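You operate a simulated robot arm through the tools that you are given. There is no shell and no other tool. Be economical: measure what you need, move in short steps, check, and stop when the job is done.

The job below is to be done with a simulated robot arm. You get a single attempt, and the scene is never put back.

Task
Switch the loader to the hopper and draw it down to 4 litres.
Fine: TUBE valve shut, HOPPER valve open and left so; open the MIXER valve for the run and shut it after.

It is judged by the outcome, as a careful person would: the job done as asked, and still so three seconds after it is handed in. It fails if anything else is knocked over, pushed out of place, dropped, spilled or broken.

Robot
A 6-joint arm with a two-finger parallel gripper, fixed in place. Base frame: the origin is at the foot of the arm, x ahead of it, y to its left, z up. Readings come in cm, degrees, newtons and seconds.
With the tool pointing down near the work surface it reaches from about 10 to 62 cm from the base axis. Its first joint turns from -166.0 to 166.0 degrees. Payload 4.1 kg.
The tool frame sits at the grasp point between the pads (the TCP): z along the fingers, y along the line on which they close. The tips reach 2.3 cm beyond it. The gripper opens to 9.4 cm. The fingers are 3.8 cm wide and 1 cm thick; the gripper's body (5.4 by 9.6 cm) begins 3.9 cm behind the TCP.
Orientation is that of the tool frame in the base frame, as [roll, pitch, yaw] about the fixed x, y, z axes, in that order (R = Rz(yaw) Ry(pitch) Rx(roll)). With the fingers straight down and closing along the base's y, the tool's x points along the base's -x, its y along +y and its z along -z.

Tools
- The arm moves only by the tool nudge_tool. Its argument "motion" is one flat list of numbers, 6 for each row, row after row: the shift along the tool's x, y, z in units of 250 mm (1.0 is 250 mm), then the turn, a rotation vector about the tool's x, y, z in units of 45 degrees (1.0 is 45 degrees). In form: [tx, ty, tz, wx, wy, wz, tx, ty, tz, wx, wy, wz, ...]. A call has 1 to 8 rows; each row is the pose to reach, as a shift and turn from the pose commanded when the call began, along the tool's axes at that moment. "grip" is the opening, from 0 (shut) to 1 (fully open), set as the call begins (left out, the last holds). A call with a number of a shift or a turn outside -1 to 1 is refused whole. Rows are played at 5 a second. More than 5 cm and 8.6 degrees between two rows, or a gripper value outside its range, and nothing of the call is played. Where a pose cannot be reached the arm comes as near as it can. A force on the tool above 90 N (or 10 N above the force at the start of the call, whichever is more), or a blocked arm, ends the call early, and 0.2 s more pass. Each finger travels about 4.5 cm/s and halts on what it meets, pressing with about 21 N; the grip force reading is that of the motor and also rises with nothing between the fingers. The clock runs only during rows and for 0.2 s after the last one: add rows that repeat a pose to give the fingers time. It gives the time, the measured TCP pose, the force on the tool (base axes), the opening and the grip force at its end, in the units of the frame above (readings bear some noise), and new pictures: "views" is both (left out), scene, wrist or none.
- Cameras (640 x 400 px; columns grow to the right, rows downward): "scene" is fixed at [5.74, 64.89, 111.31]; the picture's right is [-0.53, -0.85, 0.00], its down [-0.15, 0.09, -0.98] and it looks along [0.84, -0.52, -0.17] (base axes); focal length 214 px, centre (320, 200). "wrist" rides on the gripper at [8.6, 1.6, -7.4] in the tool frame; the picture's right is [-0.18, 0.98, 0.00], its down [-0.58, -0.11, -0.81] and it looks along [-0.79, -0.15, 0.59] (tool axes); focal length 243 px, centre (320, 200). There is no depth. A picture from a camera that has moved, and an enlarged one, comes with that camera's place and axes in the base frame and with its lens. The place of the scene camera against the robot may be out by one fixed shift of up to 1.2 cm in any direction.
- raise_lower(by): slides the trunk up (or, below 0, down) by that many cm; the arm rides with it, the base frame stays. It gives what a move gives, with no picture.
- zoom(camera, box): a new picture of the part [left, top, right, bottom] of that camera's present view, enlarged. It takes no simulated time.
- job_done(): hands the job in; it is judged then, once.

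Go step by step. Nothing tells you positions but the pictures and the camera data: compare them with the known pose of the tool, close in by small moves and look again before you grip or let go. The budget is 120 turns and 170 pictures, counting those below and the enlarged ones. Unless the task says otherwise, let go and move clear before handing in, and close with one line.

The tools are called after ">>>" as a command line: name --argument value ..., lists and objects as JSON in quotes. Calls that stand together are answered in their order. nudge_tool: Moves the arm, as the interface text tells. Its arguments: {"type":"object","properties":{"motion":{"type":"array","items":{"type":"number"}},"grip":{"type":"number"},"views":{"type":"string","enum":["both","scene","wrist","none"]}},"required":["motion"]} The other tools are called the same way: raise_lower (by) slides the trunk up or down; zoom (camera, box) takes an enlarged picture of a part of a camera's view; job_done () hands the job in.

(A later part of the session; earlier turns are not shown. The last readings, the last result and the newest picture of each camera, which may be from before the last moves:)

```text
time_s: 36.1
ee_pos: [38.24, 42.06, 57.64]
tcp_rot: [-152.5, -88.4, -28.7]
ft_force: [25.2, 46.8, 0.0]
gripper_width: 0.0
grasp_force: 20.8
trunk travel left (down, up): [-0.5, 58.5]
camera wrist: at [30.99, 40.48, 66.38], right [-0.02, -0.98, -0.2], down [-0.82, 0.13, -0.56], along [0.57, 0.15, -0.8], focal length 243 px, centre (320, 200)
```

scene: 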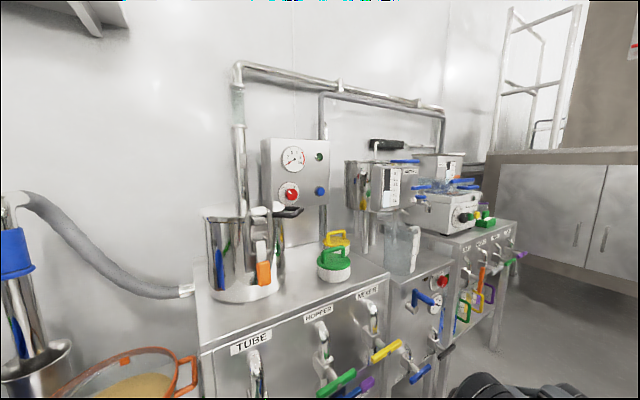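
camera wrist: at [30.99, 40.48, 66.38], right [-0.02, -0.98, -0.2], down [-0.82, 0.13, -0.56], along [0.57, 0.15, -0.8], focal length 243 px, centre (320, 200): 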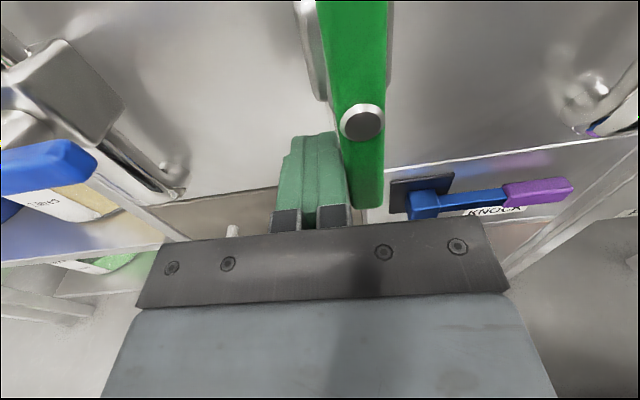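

The HOPPER handle is vertical at its stop. I'll back off to a vantage pose (yawed left, tilted up) that sees both the valves and the bucket.

>>> nudge_tool --motion '[0, -0.06, 0, 0, 0, 0, 0, -0.06, -0.2, 0, 0, 0, 0.15, -0.06, -0.32, 0, 0, 0, 0.3, 0.04, -0.42, 0, 0.09, 0, 0.45, 0.14, -0.52, 0, 0.18, 0, 0.58, 0.26, -0.62, 0, 0.27, 0, 0.7, 0.4, -0.72, 0, 0.34, 0]' --views "none"

>>> nudge_tool --motion '[0, 0, 0, 0.17, 0, 0, 0, 0, 0, 0.34, 0, 0, 0, 0, 0, 0.51, 0, 0, 0, 0, 0, 0.68, 0, 0]' --views "wrist"

```text
refused: row 4 steps farther than a row can; nothing moved
```

```text
time_s: 37.1
ee_pos: [37.29, 42.31, 57.75]
tcp_rot: [-126.4, -88.9, -23.5]
ft_force: [-49.6, 51.2, -5.7]
gripper_width: 0.0
grasp_force: 20.8
trunk travel left (down, up): [-0.5, 58.5]
camera wrist: at [31.96, 37.11, 66.27], right [0.49, -0.85, -0.2], down [-0.76, -0.31, -0.57], along [0.42, 0.43, -0.8], focal length 243 px, centre (320, 200)
```

wrist: 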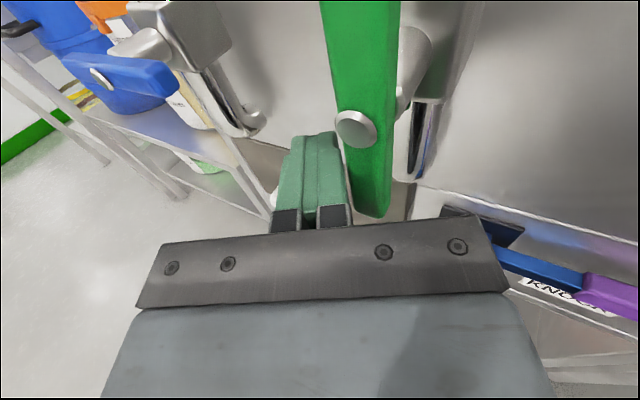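

The first call was refused, so the yaw was done in place while pressing. I'll relieve that by moving left and then back, more carefully.

>>> nudge_tool --motion '[0, -0.07, 0.04, 0, 0, 0, 0, -0.149, -0.1, 0, 0, 0, 0, -0.229, -0.235, 0, 0, 0, 0, -0.3, -0.38, 0, 0, 0]' --views "wrist"

```text
time_s: 38.1
ee_pos: [26.3, 43.71, 58.09]
tcp_rot: [-121.3, -88.3, -30.0]
ft_force: [0.2, 0.0, -0.9]
gripper_width: 0.01
grasp_force: 21.3
trunk travel left (down, up): [-0.5, 58.5]
camera wrist: at [20.75, 38.54, 66.67], right [0.47, -0.86, -0.21], down [-0.77, -0.28, -0.57], along [0.43, 0.43, -0.8], focal length 243 px, centre (320, 200)
```

wrist: 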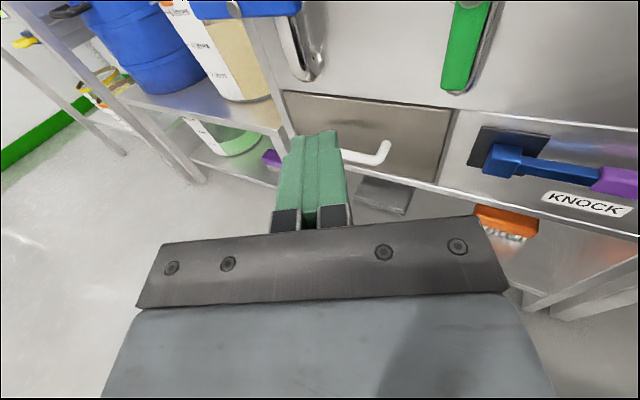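

>>> nudge_tool --motion '[0.136, 0.044, -0.1, 0, 0.07, 0, 0.272, 0.088, -0.2, 0, 0.14, 0, 0.408, 0.132, -0.3, 0, 0.21, 0, 0.544, 0.176, -0.4, 0, 0.28, 0, 0.68, 0.218, -0.495, 0, 0.34, 0]'

```text
time_s: 39.3
ee_pos: [18.42, 32.7, 74.98]
tcp_rot: [-5.4, -75.3, -146.0]
ft_force: [-0.4, -0.4, -0.3]
gripper_width: 0.0
grasp_force: 21.4
trunk travel left (down, up): [-0.5, 58.5]
camera wrist: at [11.12, 26.72, 81.36], right [0.51, -0.84, -0.2], down [-0.62, -0.19, -0.76], along [0.6, 0.51, -0.62], focal length 243 px, centre (320, 200)
```

scene: 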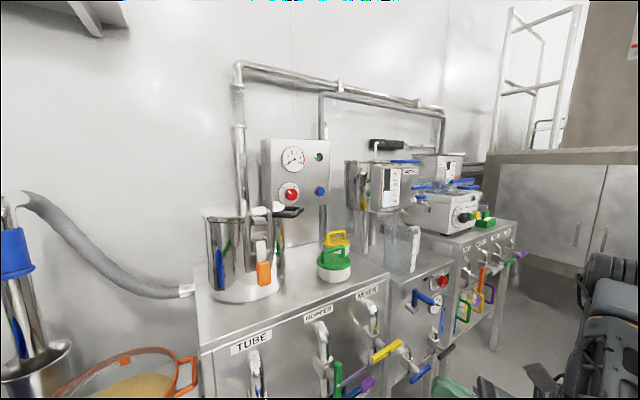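
wrist: 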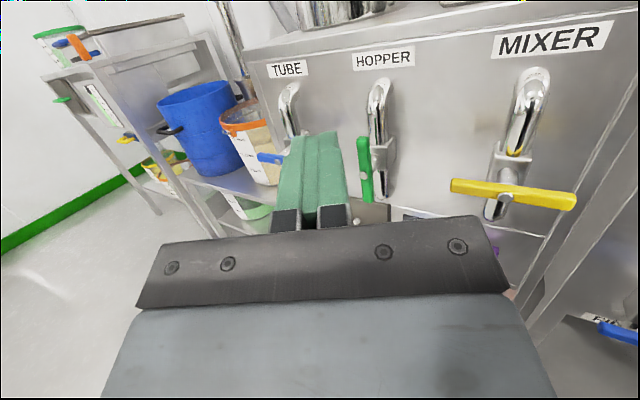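

From this pose I see all three handles and the bucket. TUBE is horizontal and HOPPER vertical. I'll take a baseline reading of the level.

>>> zoom --camera "wrist" --box '[215, 85, 295, 200]'

```text
3.48 times, centred on (255, 142) of wrist
camera zoom: at [11.12, 26.72, 81.36], right [0.51, -0.84, -0.2], down [-0.62, -0.19, -0.76], along [0.6, 0.51, -0.62], focal length 844 px, centre (546, 400)
```

zoom: 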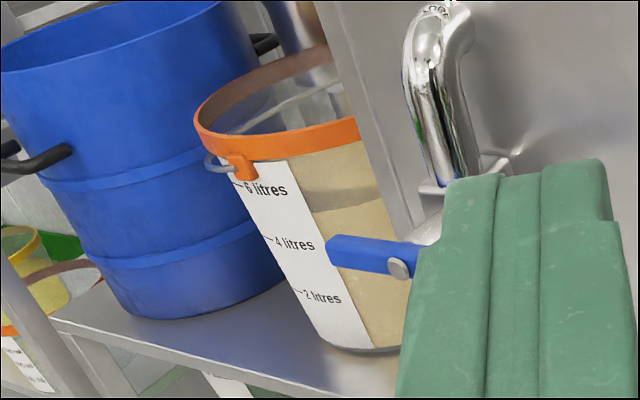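

The baseline is about 5.25 L. Next I'll return to the straight orientation in front of MIXER (pin ≈ (37.3, 23.3, 61.3)) and open it the same way as HOPPER.

>>> nudge_tool --motion '[0, 0, 0, -0.17, 0, 0, 0, 0, 0, -0.34, 0, 0, 0, 0, 0, -0.51, 0, 0, 0, 0, 0, -0.68, 0, 0]' --views "none"

>>> nudge_tool --motion '[-0.088, 0.05, 0.059, 0, -0.085, 0, -0.177, 0.1, 0.118, 0, -0.17, 0, -0.265, 0.15, 0.177, 0, -0.255, 0, -0.354, 0.2, 0.236, 0, -0.34, 0]' --views "wrist"

```text
time_s: 40.3
ee_pos: [18.4, 32.81, 74.91]
tcp_rot: [-36.3, -75.5, -145.9]
ft_force: [-0.7, -1.1, 0.5]
gripper_width: 0.01
grasp_force: 21.4
trunk travel left (down, up): [-0.5, 58.5]
```

```text
time_s: 41.3
ee_pos: [25.84, 28.76, 66.92]
tcp_rot: [-112.1, -80.7, -68.7]
ft_force: [0.3, 0.2, -0.5]
gripper_width: 0.0
grasp_force: 21.2
trunk travel left (down, up): [-0.5, 58.5]
camera wrist: at [19.01, 25.86, 75.65], right [-0.03, -0.94, -0.33], down [-0.84, 0.2, -0.51], along [0.55, 0.26, -0.8], focal length 243 px, centre (320, 200)
```

wrist: 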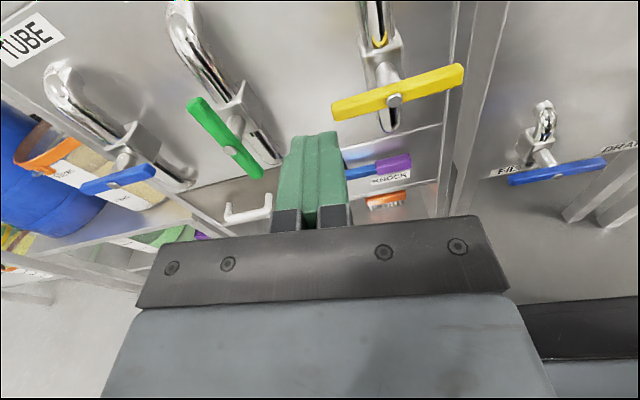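

I'll correct the small roll and move above the left half of the yellow handle.

>>> nudge_tool --motion '[0.06, 0.042, 0.05, 0, 0, -0.17, 0.0855, 0.042, 0.2, 0, 0, -0.17, 0.0855, 0.042, 0.35, 0, 0, -0.17, 0.0855, 0.042, 0.49, 0, 0, -0.17]' --views "wrist"

```text
time_s: 42.3
ee_pos: [38.51, 27.12, 68.0]
tcp_rot: [-165.4, -86.6, -15.3]
ft_force: [0.3, 0.2, -0.7]
gripper_width: 0.0
grasp_force: 20.5
trunk travel left (down, up): [-0.5, 58.5]
camera wrist: at [31.69, 25.49, 77.03], right [-0.02, -0.98, -0.2], down [-0.84, 0.13, -0.53], along [0.55, 0.15, -0.82], focal length 243 px, centre (320, 200)
```

wrist: 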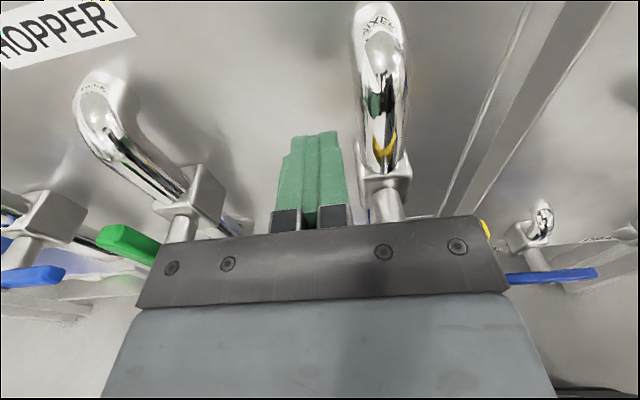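

Opening MIXER now with the same push.

>>> nudge_tool --motion '[-0.1, 0, 0, 0, 0, 0, -0.2, 0, 0, 0, 0, 0, -0.28, 0, 0, 0, 0, 0, -0.35, 0, 0, 0, 0, 0, -0.415, 0, 0, 0, 0, 0, -0.415, 0.03, 0, 0, 0, 0, -0.415, 0.055, 0, 0, 0, 0, -0.415, 0.078, 0, 0, 0, 0]' --views "wrist"

```text
time_s: 44.1
ee_pos: [37.56, 25.61, 57.72]
tcp_rot: [-166.3, -86.5, -14.2]
ft_force: [0.5, 7.6, -0.5]
gripper_width: 0.02
grasp_force: 21.0
trunk travel left (down, up): [-0.5, 58.5]
camera wrist: at [30.66, 23.92, 66.77], right [-0.02, -0.98, -0.2], down [-0.84, 0.12, -0.53], along [0.54, 0.16, -0.82], focal length 243 px, centre (320, 200)
```

wrist: 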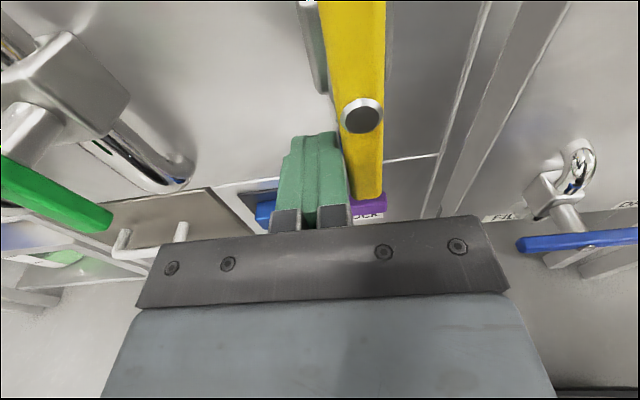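

MIXER is vertical. I'll retreat to the viewing pose and check the level and gauge.

>>> nudge_tool --motion '[0, -0.07, 0, 0, 0, 0, 0, -0.1, -0.17, 0, 0, 0, 0.15, -0.13, -0.28, 0.136, 0.068, -0.018, 0.3, -0.17, -0.4, 0.272, 0.136, -0.036, 0.45, -0.21, -0.52, 0.408, 0.204, -0.054, 0.6, -0.25, -0.64, 0.544, 0.272, -0.072, 0.75, -0.29, -0.76, 0.68, 0.34, -0.09]'

```text
time_s: 45.7
ee_pos: [19.79, 32.35, 77.66]
tcp_rot: [26.1, -77.7, -176.0]
ft_force: [0.5, 0.9, 0.5]
gripper_width: 0.0
grasp_force: 21.1
trunk travel left (down, up): [-0.5, 58.5]
camera wrist: at [12.58, 27.15, 84.77], right [0.52, -0.85, -0.09], down [-0.61, -0.3, -0.73], along [0.6, 0.44, -0.68], focal length 243 px, centre (320, 200)
```

scene: 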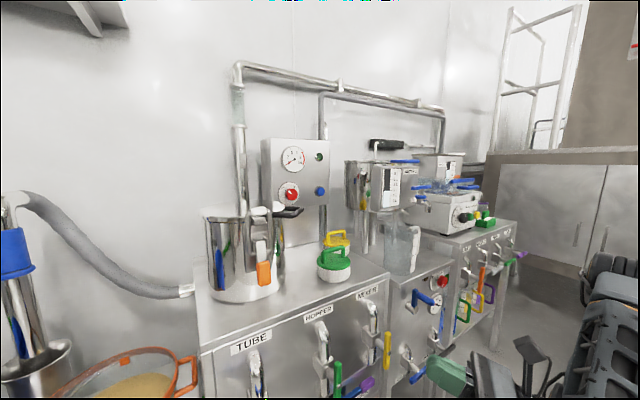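
wrist: 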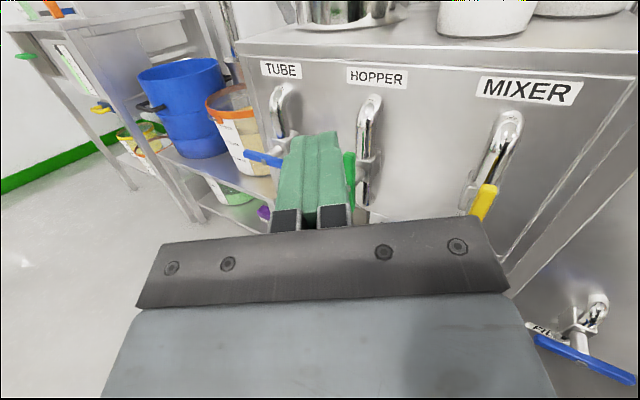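

>>> zoom --camera "wrist" --box '[205, 80, 285, 190]'

>>> zoom --camera "scene" --box '[255, 130, 345, 215]'

```text
3.64 times, centred on (245, 135) of wrist
camera zoom: at [12.58, 27.15, 84.77], right [0.52, -0.85, -0.09], down [-0.61, -0.3, -0.73], along [0.6, 0.44, -0.68], focal length 882 px, centre (593, 436)
```

zoom: 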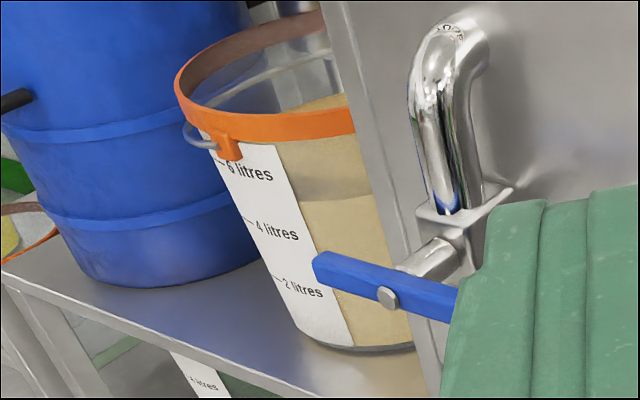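

```text
4.71 times, centred on (300, 172) of scene
camera zoom: at [5.74, 64.89, 111.31], right [-0.53, -0.85, 0.0], down [-0.15, 0.09, -0.98], along [0.84, -0.52, -0.17], focal length 1009 px, centre (414, 329)
```

zoom: 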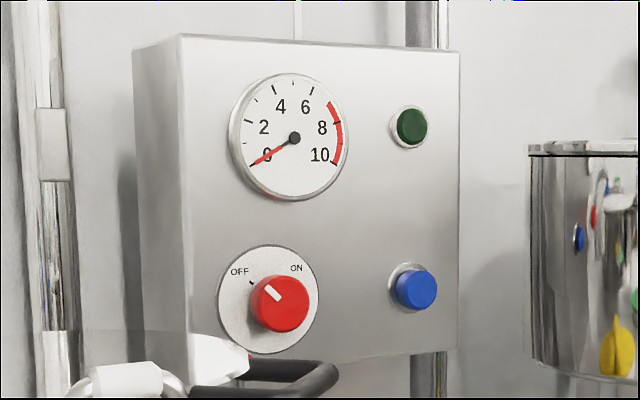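

The level is still about 5.3 L, the gauge reads 0 and the lamp is off. I'll wait a little to see whether anything flows.

>>> nudge_tool --motion '[0, 0, 0, 0, 0, 0, 0, 0, 0, 0, 0, 0, 0, 0, 0, 0, 0, 0, 0, 0, 0, 0, 0, 0, 0, 0, 0, 0, 0, 0, 0, 0, 0, 0, 0, 0, 0, 0, 0, 0, 0, 0, 0, 0, 0, 0, 0, 0]' --views "none"

>>> zoom --camera "wrist" --box '[205, 80, 285, 190]'

```text
time_s: 47.5
ee_pos: [19.8, 32.49, 77.65]
tcp_rot: [25.9, -77.8, -175.9]
ft_force: [0.9, 0.4, -0.5]
gripper_width: 0.0
grasp_force: 20.9
trunk travel left (down, up): [-0.5, 58.5]
```

```text
3.64 times, centred on (245, 135) of wrist
camera zoom: at [12.61, 27.15, 84.75], right [0.52, -0.85, -0.09], down [-0.61, -0.3, -0.73], along [0.6, 0.44, -0.68], focal length 882 px, centre (593, 436)
```

zoom: 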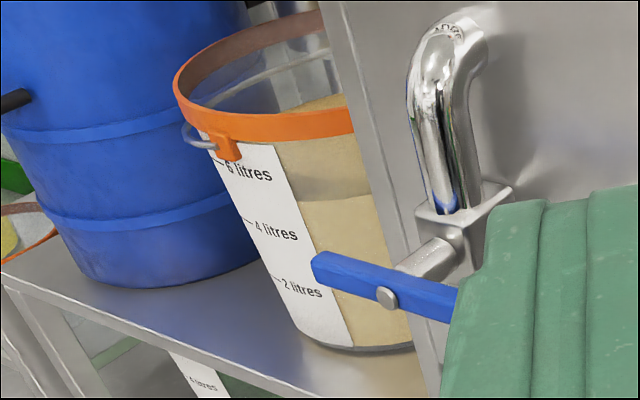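

Nothing flows, so the pump knob is most likely needed for the run. I'll inspect the vessel latch and the knob before moving.

>>> zoom --camera "scene" --box '[195, 180, 315, 305]'

```text
3.20 times, centred on (255, 242) of scene
camera zoom: at [5.74, 64.89, 111.31], right [-0.53, -0.85, 0.0], down [-0.15, 0.09, -0.98], along [0.84, -0.52, -0.17], focal length 686 px, centre (528, 64)
```

zoom: 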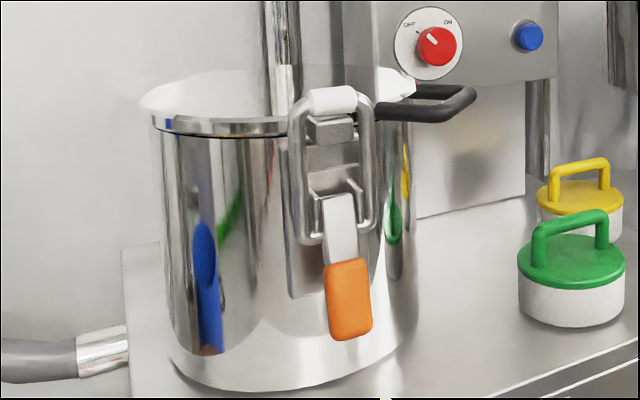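

The lid is latched. I put the knob at about (75, 33.6, 100). I'll raise the trunk, approach it along a leftward-yawed line to avoid the pot's black handle, and take a baseline of the bucket in the scene view.

>>> raise_lower --by 25

>>> zoom --camera "scene" --box '[40, 300, 220, 400]'

>>> nudge_tool --motion '[0, 0.03, 0, -0.04, -0.06, 0, 0, 0.06, 0, -0.08, -0.12, 0, 0, 0.09, 0, -0.12, -0.18, 0, 0, 0.12, 0, -0.16, -0.24, 0]' --views "wrist"

```text
time_s: 50.1
ee_pos: [19.87, 32.44, 102.69]
tcp_rot: [25.8, -77.8, -175.9]
ft_force: [-1.0, -1.1, 0.5]
gripper_width: 0.0
grasp_force: 20.9
trunk travel left (down, up): [-25.5, 33.5]
```

```text
3.56 times, centred on (130, 350) of scene
camera zoom: at [5.74, 64.89, 111.31], right [-0.53, -0.85, 0.0], down [-0.15, 0.09, -0.98], along [0.84, -0.52, -0.17], focal length 763 px, centre (996, -333)
```

zoom: 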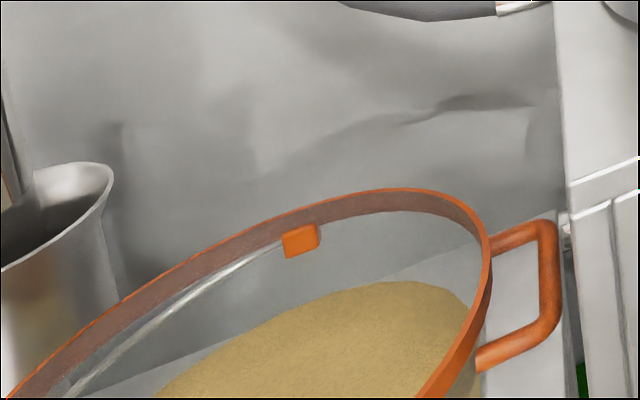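

```text
time_s: 51.1
ee_pos: [21.3, 29.73, 102.94]
tcp_rot: [79.7, -85.5, 122.7]
ft_force: [0.1, -0.1, 0.1]
gripper_width: 0.0
grasp_force: 21.6
trunk travel left (down, up): [-25.5, 33.5]
camera wrist: at [14.77, 26.03, 111.53], right [0.38, -0.92, -0.11], down [-0.76, -0.25, -0.6], along [0.53, 0.31, -0.79], focal length 243 px, centre (320, 200)
```

wrist: 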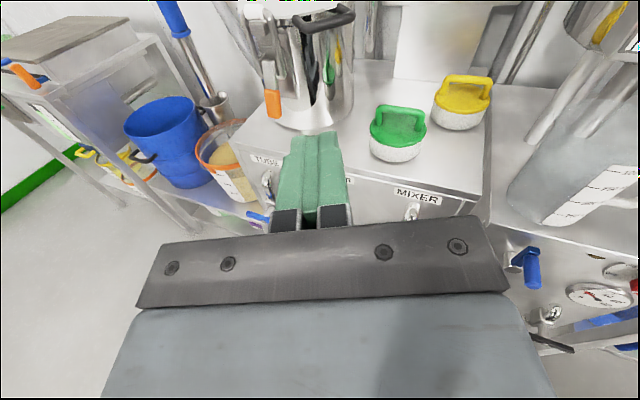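

The tool is level with a yaw of about 22°. I'll move most of the way to the pre-approach point.

>>> nudge_tool --motion '[-0.023, 0.083, 0.157, 0, 0, 0, -0.046, 0.167, 0.315, 0, 0, 0, -0.07, 0.25, 0.472, 0, 0, 0, -0.093, 0.333, 0.63, 0, 0, 0, -0.116, 0.417, 0.787, 0, 0, 0, -0.139, 0.5, 0.945, 0, 0, 0]'

```text
time_s: 52.5
ee_pos: [48.14, 27.2, 100.92]
tcp_rot: [79.9, -85.4, 122.4]
ft_force: [-1.0, -0.5, -0.3]
gripper_width: 0.01
grasp_force: 21.2
trunk travel left (down, up): [-25.5, 33.5]
camera wrist: at [41.54, 23.48, 109.54], right [0.38, -0.92, -0.11], down [-0.76, -0.25, -0.6], along [0.52, 0.31, -0.79], focal length 243 px, centre (320, 200)
```

scene: 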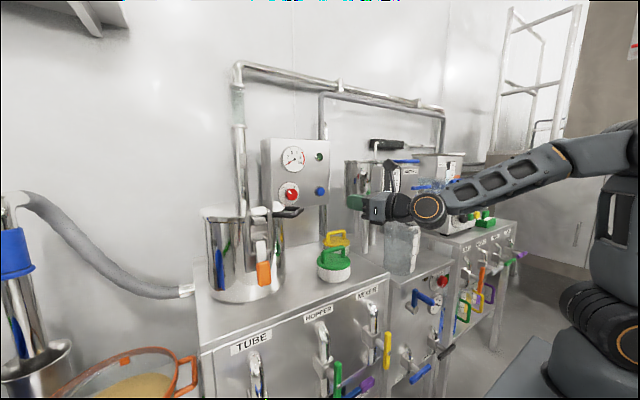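
wrist: 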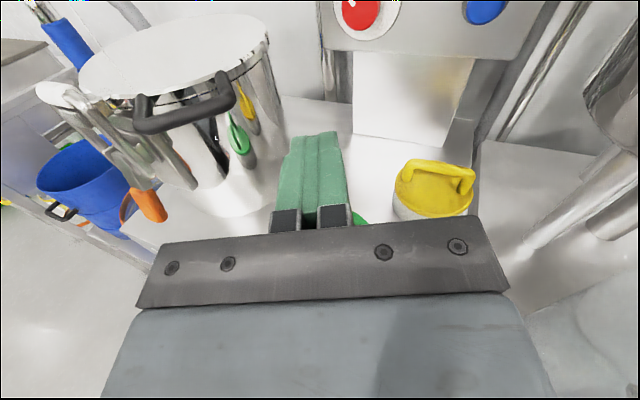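

The knob is confirmed at about (75.5, 33.6, 100). I'll reduce the yaw to ~8° and come to a pre-grasp position 9 cm in front.

>>> nudge_tool --motion '[-0.011, 0.019, 0.18, -0.08, 0, 0, -0.022, 0.038, 0.36, -0.16, 0, 0, -0.033, 0.058, 0.54, -0.24, 0, 0, -0.044, 0.077, 0.719, -0.32, 0, 0]'

```text
time_s: 53.5
ee_pos: [65.56, 32.14, 99.93]
tcp_rot: [65.1, -85.2, 122.7]
ft_force: [-1.0, 0.3, 0.4]
gripper_width: 0.0
grasp_force: 21.2
trunk travel left (down, up): [-25.5, 33.5]
camera wrist: at [58.12, 30.13, 108.46], right [0.14, -0.98, -0.11], down [-0.79, -0.04, -0.62], along [0.6, 0.17, -0.78], focal length 243 px, centre (320, 200)
```

scene: 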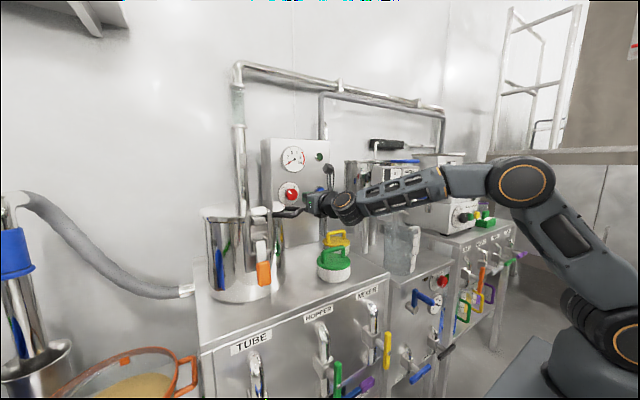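
wrist: 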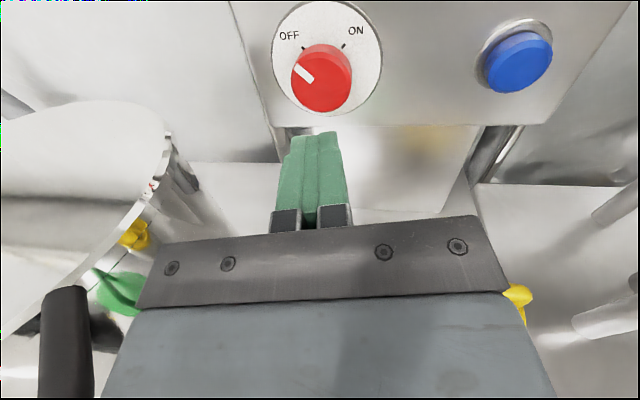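

The arm reaches fine. The pointer is at OFF (≈ −45°) and ON is at ≈ +45°. I'll pre-roll −45° with the gripper opened to about 6.6 cm.

>>> nudge_tool --motion '[0, 0, 0, 0, 0, -0.166, 0, 0, 0, 0, 0, -0.333, 0, 0, 0, 0, 0, -0.5, 0, 0, 0, 0, 0, -0.666, 0, 0, 0, 0, 0, -0.833, -0.012, 0, 0.03, 0, 0, -1.0]' --grip 0.7

```text
time_s: 54.9
ee_pos: [66.17, 32.25, 99.75]
tcp_rot: [87.3, -40.6, 99.7]
ft_force: [0.4, 0.5, -0.1]
gripper_width: 6.6
grasp_force: 0.1
trunk travel left (down, up): [-25.5, 33.5]
camera wrist: at [57.96, 36.55, 106.39], right [0.09, -0.78, 0.63], down [-0.73, -0.48, -0.49], along [0.68, -0.41, -0.61], focal length 243 px, centre (320, 200)
```

scene: 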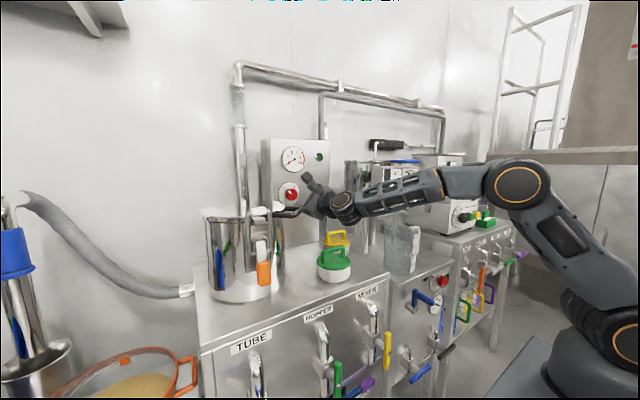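
wrist: 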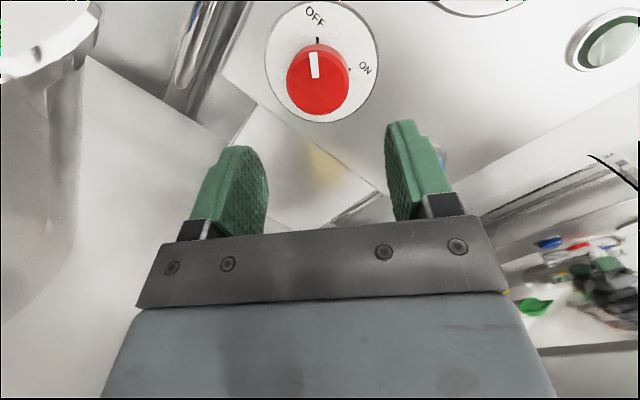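

Intersecting both views puts the knob's front face centre at (76.1, 33.5, 99.45), with the dial behind it at x≈80.5. I'll advance along the axis.

>>> nudge_tool --motion '[-0.026, -0.014, 0.1, 0, 0, 0, -0.026, -0.014, 0.2, 0, 0, 0, -0.026, -0.014, 0.3, 0, 0, 0]' --views "wrist"

```text
time_s: 55.7
ee_pos: [73.67, 33.04, 99.38]
tcp_rot: [87.4, -40.8, 99.7]
ft_force: [-0.1, -0.1, 0.1]
gripper_width: 6.6
grasp_force: 0.2
trunk travel left (down, up): [-25.5, 33.5]
camera wrist: at [65.42, 37.33, 105.93], right [0.09, -0.78, 0.62], down [-0.73, -0.48, -0.49], along [0.68, -0.41, -0.61], focal length 243 px, centre (320, 200)
```

wrist: 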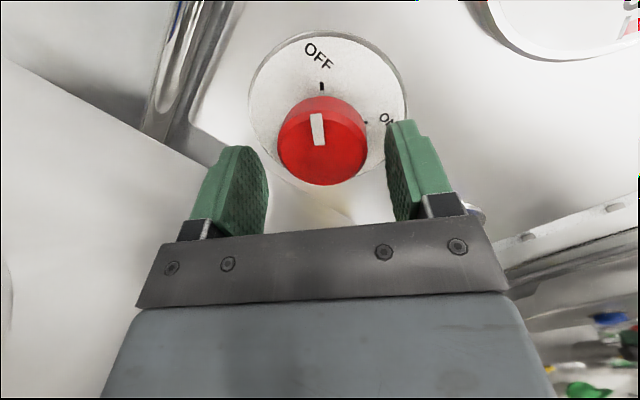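

It's centred. I'll advance 3.3 cm and close on the knob.

>>> nudge_tool --motion '[0, 0, 0.07, 0, 0, 0, 0, 0, 0.132, 0, 0, 0]' --views "none"

>>> nudge_tool --motion '[0, 0, 0, 0, 0, 0, 0, 0, 0, 0, 0, 0, 0, 0, 0, 0, 0, 0, 0, 0, 0, 0, 0, 0]' --grip 0.0

```text
time_s: 56.2
ee_pos: [75.25, 33.15, 99.6]
tcp_rot: [87.7, -41.1, 99.0]
ft_force: [-95.1, -25.5, -18.7]
gripper_width: 6.43
grasp_force: 0.0
trunk travel left (down, up): [-25.5, 33.5]
stopped in row 2: the force on the tool passed its limit (the readings are from after the stop); the commanded pose is now the measured one
```

```text
time_s: 56.7
ee_pos: [75.35, 32.86, 99.99]
tcp_rot: [87.1, -41.2, 98.7]
ft_force: [-109.5, -29.1, -19.7]
gripper_width: 5.27
grasp_force: 20.6
trunk travel left (down, up): [-25.5, 33.5]
stopped in row 2: the force on the tool passed its limit (the readings are from after the stop); the commanded pose is now the measured one
camera wrist: at [67.19, 37.31, 106.52], right [0.07, -0.78, 0.62], down [-0.74, -0.46, -0.5], along [0.67, -0.42, -0.61], focal length 243 px, centre (320, 200)
```

scene: 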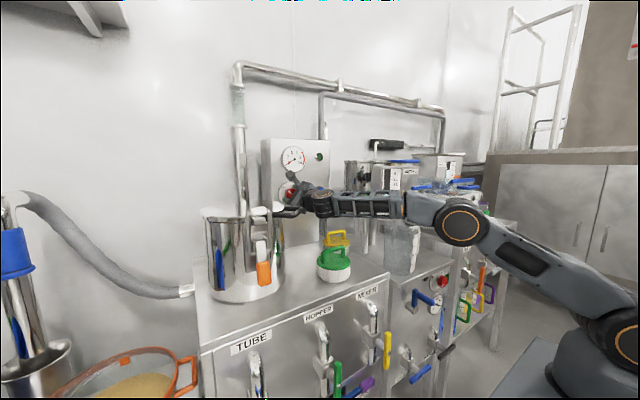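
wrist: 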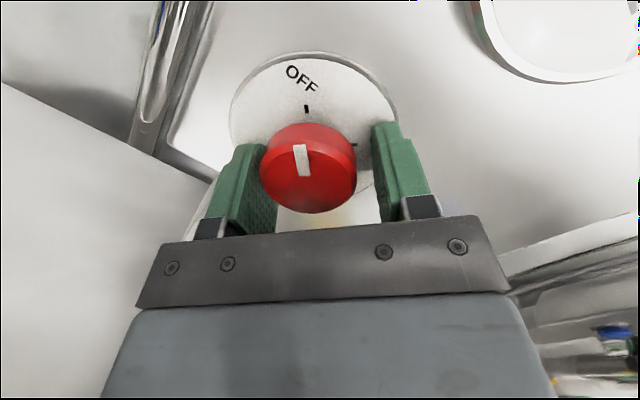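

The fingertips touched the panel. I'll back off about 1 cm to relieve the force, then grip.

>>> nudge_tool --motion '[0, 0, -0.02, 0, 0, 0, 0, 0, -0.036, 0, 0, 0]' --grip 0.65 --views "wrist"

```text
time_s: 57.3
ee_pos: [75.41, 32.94, 99.51]
tcp_rot: [87.4, -41.0, 99.0]
ft_force: [-13.8, 9.6, 9.4]
gripper_width: 6.11
grasp_force: 0.1
trunk travel left (down, up): [-25.5, 33.5]
camera wrist: at [67.08, 37.44, 106.09], right [0.08, -0.78, 0.62], down [-0.74, -0.46, -0.49], along [0.67, -0.42, -0.61], focal length 243 px, centre (320, 200)
```

wrist: 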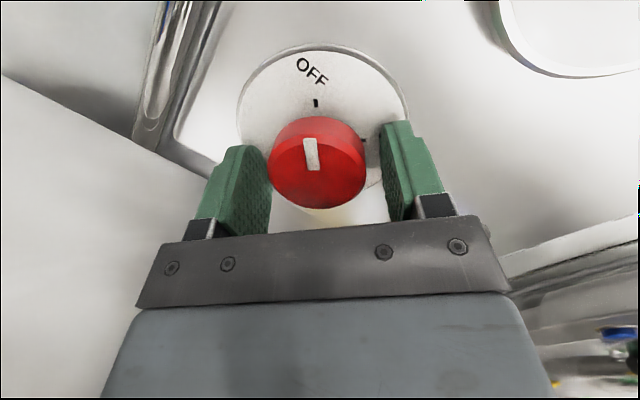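

>>> nudge_tool --motion '[0, 0, -0.005, 0, 0, 0, 0, 0, -0.01, 0, 0, 0]' --views "wrist"

```text
time_s: 57.9
ee_pos: [75.26, 32.68, 98.89]
tcp_rot: [88.1, -41.1, 98.2]
ft_force: [0.8, -0.9, -0.3]
gripper_width: 6.11
grasp_force: 0.0
trunk travel left (down, up): [-25.5, 33.5]
camera wrist: at [67.15, 37.15, 105.56], right [0.08, -0.78, 0.62], down [-0.74, -0.46, -0.49], along [0.66, -0.42, -0.62], focal length 243 px, centre (320, 200)
```

wrist: 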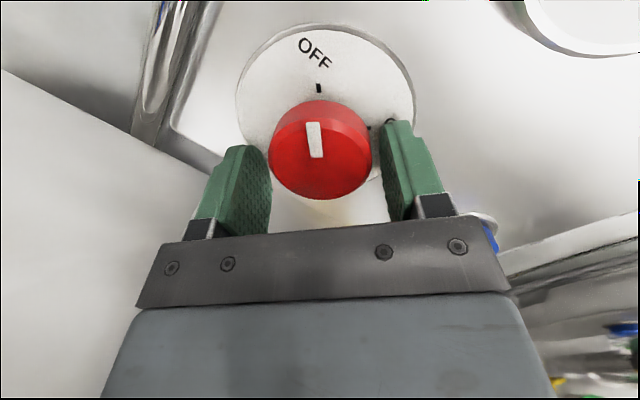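

There's no contact now. I'll centre it by shifting 0.9 cm along tool x, then close.

>>> nudge_tool --motion '[0.018, -0.002, 0.002, 0, 0, 0, 0.036, -0.004, 0.004, 0, 0, 0, 0.036, -0.004, 0.004, 0, 0, 0]' --views "none"

>>> nudge_tool --motion '[0, 0, 0, 0, 0, 0, 0, 0, 0, 0, 0, 0, 0, 0, 0, 0, 0, 0]' --grip 0.0 --views "wrist"

```text
time_s: 58.7
ee_pos: [75.18, 33.77, 99.61]
tcp_rot: [87.9, -41.1, 98.5]
ft_force: [0.6, -0.9, -0.3]
gripper_width: 6.12
grasp_force: 0.0
trunk travel left (down, up): [-25.5, 33.5]
```

```text
time_s: 59.5
ee_pos: [75.13, 33.42, 99.9]
tcp_rot: [87.5, -41.1, 98.5]
ft_force: [12.0, -4.9, 15.2]
gripper_width: 4.4
grasp_force: 44.9
trunk travel left (down, up): [-25.5, 33.5]
camera wrist: at [67.06, 37.86, 106.49], right [0.07, -0.78, 0.62], down [-0.74, -0.46, -0.49], along [0.67, -0.42, -0.61], focal length 243 px, centre (320, 200)
```

wrist: 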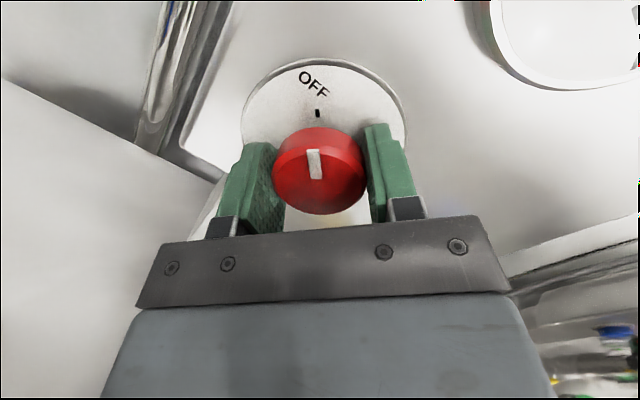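

The knob is gripped at 4.4 cm. I'll turn clockwise the first 45° about the knob's axis.

>>> nudge_tool --motion '[0, 0, 0, -0.018, 0.01, 0.165, 0, 0, 0, -0.037, 0.02, 0.33, 0, 0, 0, -0.055, 0.03, 0.495, 0, 0, 0, -0.073, 0.04, 0.66, 0, 0, 0, -0.092, 0.05, 0.825, 0, 0, 0, -0.11, 0.06, 0.99]'

```text
time_s: 60.9
ee_pos: [75.21, 33.39, 99.65]
tcp_rot: [32.3, -82.5, 151.4]
ft_force: [14.9, -6.0, 19.2]
gripper_width: 4.39
grasp_force: 45.5
trunk travel left (down, up): [-25.5, 33.5]
camera wrist: at [67.04, 31.87, 107.56], right [0.08, -0.99, -0.12], down [-0.74, 0.02, -0.67], along [0.67, 0.14, -0.73], focal length 243 px, centre (320, 200)
```

scene: 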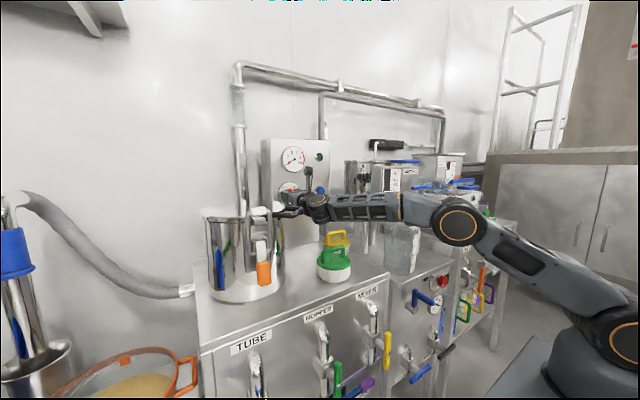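
wrist: 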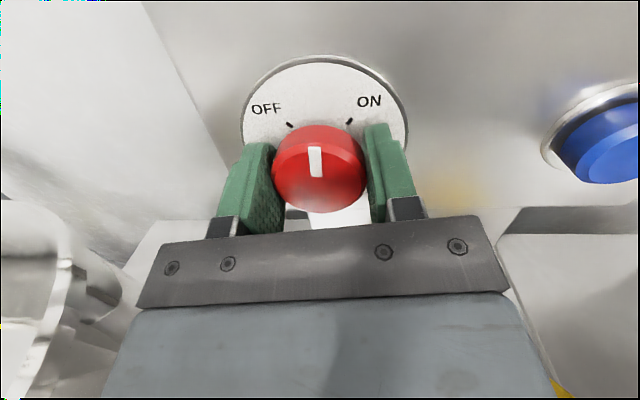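

It turned with the knob to the mid position. Now the next ~40° to ON, watching the gauge and bucket.

>>> nudge_tool --motion '[0, 0, 0, -0.018, 0.01, 0.165, 0, 0, 0, -0.037, 0.02, 0.33, 0, 0, 0, -0.055, 0.03, 0.495, 0, 0, 0, -0.073, 0.04, 0.66, 0, 0, 0, -0.092, 0.05, 0.825, 0, 0, 0, -0.11, 0.06, 0.95]'

```text
time_s: 62.3
ee_pos: [74.99, 33.64, 99.78]
tcp_rot: [-78.7, -50.1, -100.2]
ft_force: [24.2, 9.1, 25.1]
gripper_width: 4.39
grasp_force: 45.4
trunk travel left (down, up): [-25.5, 33.5]
camera wrist: at [66.96, 27.15, 104.31], right [0.08, -0.65, -0.76], down [-0.74, 0.47, -0.48], along [0.67, 0.6, -0.44], focal length 243 px, centre (320, 200)
```

scene: 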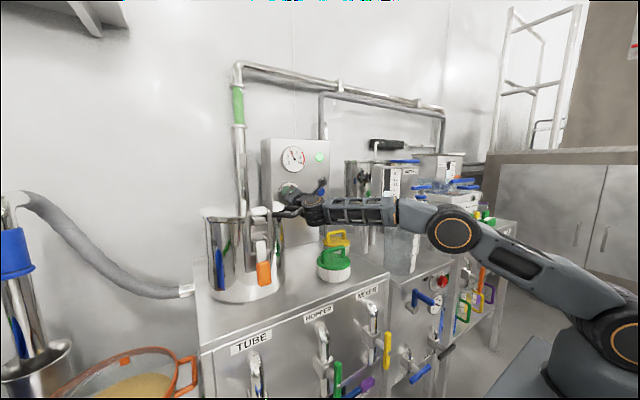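
wrist: 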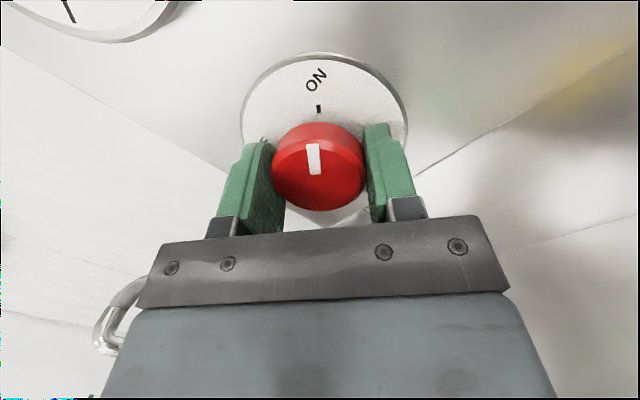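

It's ON: the lamp is lit, the gauge has risen, and the sight tube shows flow. I'll look at the details (zooming takes no simulated time).

>>> zoom --camera "scene" --box '[40, 300, 220, 400]'

>>> zoom --camera "scene" --box '[215, 60, 345, 215]'

```text
3.56 times, centred on (130, 350) of scene
camera zoom: at [5.74, 64.89, 111.31], right [-0.53, -0.85, 0.0], down [-0.15, 0.09, -0.98], along [0.84, -0.52, -0.17], focal length 763 px, centre (996, -333)
```

zoom: 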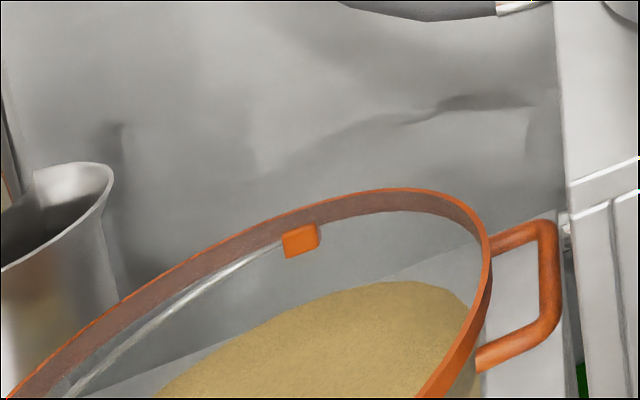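

```text
2.58 times, centred on (280, 138) of scene
camera zoom: at [5.74, 64.89, 111.31], right [-0.53, -0.85, 0.0], down [-0.15, 0.09, -0.98], along [0.84, -0.52, -0.17], focal length 554 px, centre (423, 361)
```

zoom: 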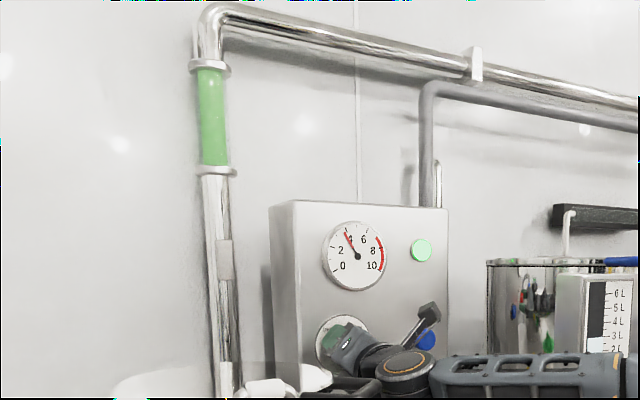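

The sight tube shows green material while the tan bucket hasn't moved, so the hopper may be the lower container with green contents. I'll switch OFF now and check before drawing more.

>>> nudge_tool --motion '[0, 0, 0, 0.018, -0.01, -0.165, 0, 0, 0, 0.037, -0.02, -0.33, 0, 0, 0, 0.055, -0.03, -0.495, 0, 0, 0, 0.073, -0.04, -0.66, 0, 0, 0, 0.092, -0.05, -0.825, 0, 0, 0, 0.11, -0.06, -0.99]' --views "none"

>>> nudge_tool --motion '[0, 0, 0, 0.018, -0.01, -0.165, 0, 0, 0, 0.037, -0.02, -0.33, 0, 0, 0, 0.055, -0.03, -0.495, 0, 0, 0, 0.073, -0.04, -0.66, 0, 0, 0, 0.092, -0.05, -0.825, 0, 0, 0, 0.11, -0.06, -0.95]'

```text
time_s: 63.7
ee_pos: [75.09, 33.45, 99.53]
tcp_rot: [44.6, -81.6, 138.7]
ft_force: [-20.9, -11.5, -1.6]
gripper_width: 4.38
grasp_force: 45.2
trunk travel left (down, up): [-25.5, 33.5]
```

```text
time_s: 65.1
ee_pos: [75.09, 33.18, 99.84]
tcp_rot: [87.9, -41.1, 98.2]
ft_force: [-16.7, -22.4, -5.4]
gripper_width: 4.36
grasp_force: 45.5
trunk travel left (down, up): [-25.5, 33.5]
camera wrist: at [67.02, 37.75, 106.42], right [0.08, -0.78, 0.62], down [-0.74, -0.46, -0.49], along [0.66, -0.42, -0.62], focal length 243 px, centre (320, 200)
```

scene: 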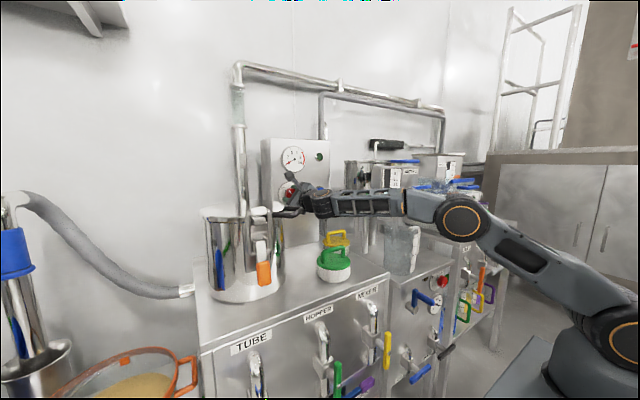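
wrist: 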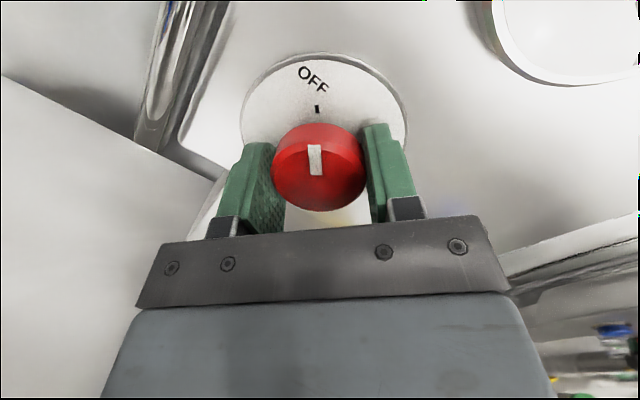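

The pump is OFF again and the sight tube is clear. I'll release the knob and retreat to go and look at the lower container.

>>> nudge_tool --motion '[0, 0, 0, 0, 0, 0, 0, 0, 0, 0, 0, 0, 0, 0, -0.14, 0, 0, 0, 0, 0, -0.3, 0, 0, 0, 0, 0, -0.44, 0, 0, 0]' --grip 0.65 --views "wrist"

>>> nudge_tool --motion '[0, 0, -0.03, 0, 0, 0.166, 0, 0, -0.06, 0, 0, 0.333, 0, 0, -0.09, 0, 0, 0.5, 0, 0, -0.12, 0, 0, 0.666, 0, 0, -0.15, 0, 0, 0.833, 0, 0, -0.18, 0, 0, 1.0]' --views "none"

```text
time_s: 66.3
ee_pos: [64.32, 32.4, 99.37]
tcp_rot: [88.0, -41.0, 98.3]
ft_force: [0.9, -0.2, -0.2]
gripper_width: 6.1
grasp_force: 0.1
trunk travel left (down, up): [-25.5, 33.5]
camera wrist: at [56.23, 36.86, 105.95], right [0.08, -0.78, 0.62], down [-0.74, -0.46, -0.48], along [0.66, -0.42, -0.62], focal length 243 px, centre (320, 200)
```

wrist: 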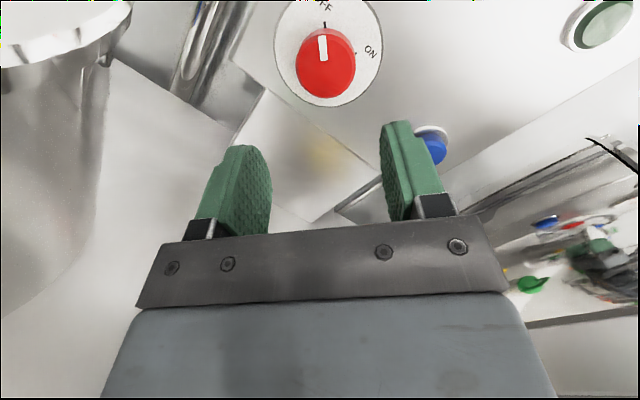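

```text
time_s: 67.7
ee_pos: [59.84, 31.64, 99.38]
tcp_rot: [68.1, -86.0, 118.8]
ft_force: [-0.8, -0.2, -0.2]
gripper_width: 6.12
grasp_force: 0.0
trunk travel left (down, up): [-25.5, 33.5]
```

>>> nudge_tool --motion '[0, 0, -0.19, 0, 0, 0, 0, 0, -0.38, 0, 0, 0, 0, 0, -0.57, 0, 0, 0, 0, 0, -0.76, 0, 0, 0, 0, 0, -0.95, 0, 0, 0]' --grip 0.0 --views "none"

>>> nudge_tool --motion '[0, -0.1, -0.16, 0.11, 0.057, -0.015, 0, -0.2, -0.32, 0.22, 0.113, -0.03, 0, -0.3, -0.48, 0.33, 0.17, -0.045, 0, -0.4, -0.64, 0.44, 0.227, -0.06, 0, -0.45, -0.8, 0.55, 0.283, -0.08]' --views "none"

>>> raise_lower --by -25

>>> nudge_tool --motion '[0, 0, 0, 0, 0, 0]' --views "wrist"

```text
time_s: 68.9
ee_pos: [36.32, 29.04, 98.48]
tcp_rot: [69.7, -85.8, 117.2]
ft_force: [1.0, -0.8, 0.8]
gripper_width: 0.02
grasp_force: 20.6
trunk travel left (down, up): [-25.5, 33.5]
```

```text
time_s: 70.1
ee_pos: [14.77, 37.82, 97.14]
tcp_rot: [42.7, -74.6, 169.5]
ft_force: [0.3, -0.3, -0.1]
gripper_width: 0.0
grasp_force: 21.2
trunk travel left (down, up): [-25.5, 33.5]
```

```text
time_s: 72.6
ee_pos: [14.96, 37.75, 72.06]
tcp_rot: [42.8, -74.7, 169.5]
ft_force: [0.7, -0.2, -0.8]
gripper_width: 0.0
grasp_force: 21.2
trunk travel left (down, up): [-0.5, 58.5]
```

```text
time_s: 73.0
ee_pos: [14.91, 37.94, 72.08]
tcp_rot: [42.8, -74.7, 169.4]
ft_force: [-0.1, 0.5, -1.0]
gripper_width: 0.0
grasp_force: 20.8
trunk travel left (down, up): [-0.5, 58.5]
camera wrist: at [7.51, 32.87, 79.14], right [0.55, -0.84, 0.0], down [-0.57, -0.37, -0.74], along [0.62, 0.4, -0.68], focal length 243 px, centre (320, 200)
```

wrist: 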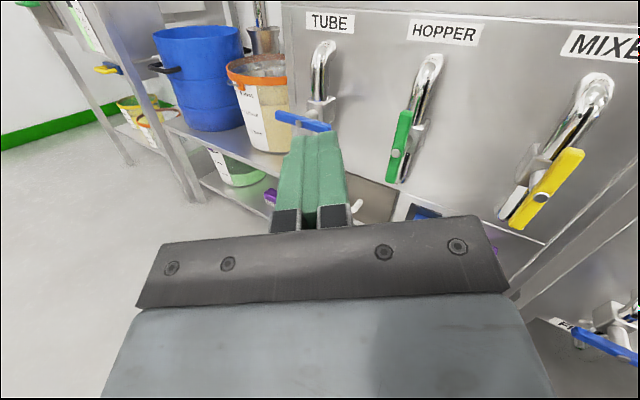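

>>> zoom --camera "wrist" --box '[200, 40, 300, 210]'

>>> zoom --camera "wrist" --box '[195, 140, 285, 210]'

```text
2.35 times, centred on (250, 125) of wrist
camera zoom: at [7.51, 32.87, 79.14], right [0.55, -0.84, 0.0], down [-0.57, -0.37, -0.74], along [0.62, 0.4, -0.68], focal length 571 px, centre (485, 376)
```

zoom: 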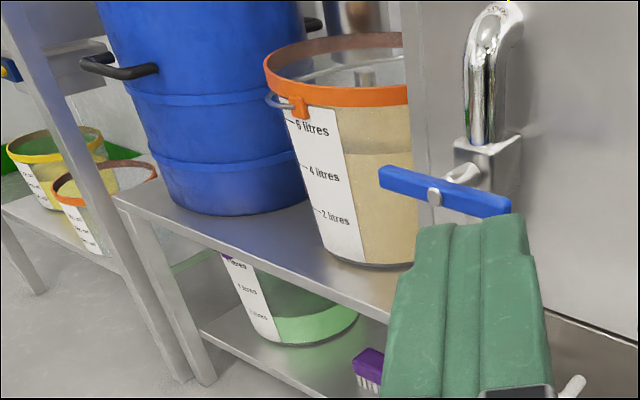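

```text
5.71 times, centred on (240, 175) of wrist
camera zoom: at [7.51, 32.87, 79.14], right [0.55, -0.84, 0.0], down [-0.57, -0.37, -0.74], along [0.62, 0.4, -0.68], focal length 1386 px, centre (777, 343)
```

zoom: 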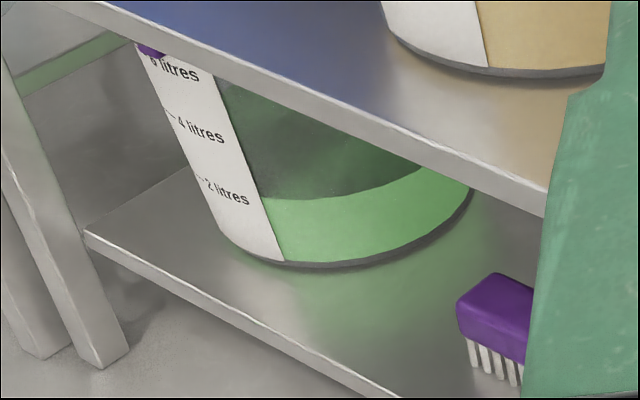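

The green bucket sits at about 2 L and the tan one is unchanged, so neither seems to be the source. On the far-left steel unit there's a gauge strip, which I'll zoom on.

>>> zoom --camera "wrist" --box '[0, 0, 160, 100]'

```text
4.00 times, centred on (80, 50) of wrist
camera zoom: at [7.51, 32.87, 79.14], right [0.55, -0.84, 0.0], down [-0.57, -0.37, -0.74], along [0.62, 0.4, -0.68], focal length 970 px, centre (1280, 800)
```

zoom: 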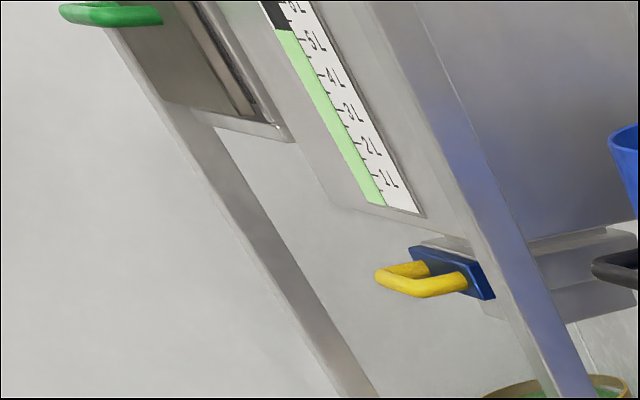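

That is the hopper: a steel unit on the far left with a green column and an L scale, now at a bit above 5 L. It matches the green in the sight tube. I'll yaw further left for a good reading.

>>> nudge_tool --motion '[0, 0, 0, 0.145, 0, 0.038, 0, 0, 0, 0.29, 0, 0.076, 0, 0, 0, 0.435, 0, 0.115, 0, 0, 0, 0.58, 0, 0.153, 0, 0, 0, 0.725, 0, 0.19, 0, 0, 0, 0.87, 0, 0.23]' --views "wrist"

```text
time_s: 74.4
ee_pos: [14.99, 38.33, 72.29]
tcp_rot: [46.7, -82.3, -154.5]
ft_force: [-0.7, 0.0, 0.1]
gripper_width: 0.0
grasp_force: 20.5
out of reach, approached as far as the arm can: row 5, 6
trunk travel left (down, up): [-0.5, 58.5]
camera wrist: at [13.4, 30.39, 80.33], right [0.95, -0.29, -0.09], down [-0.28, -0.7, -0.66], along [0.13, 0.65, -0.75], focal length 243 px, centre (320, 200)
```

wrist: 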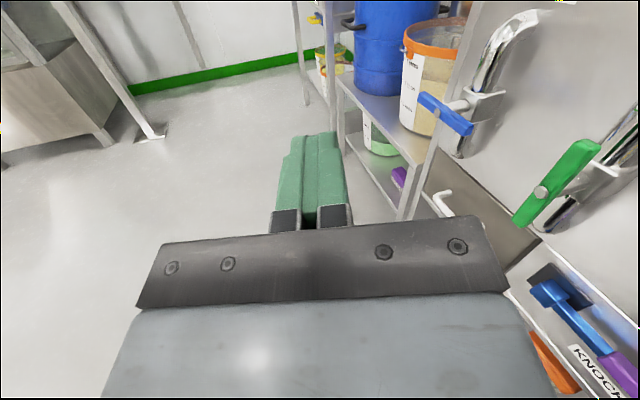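

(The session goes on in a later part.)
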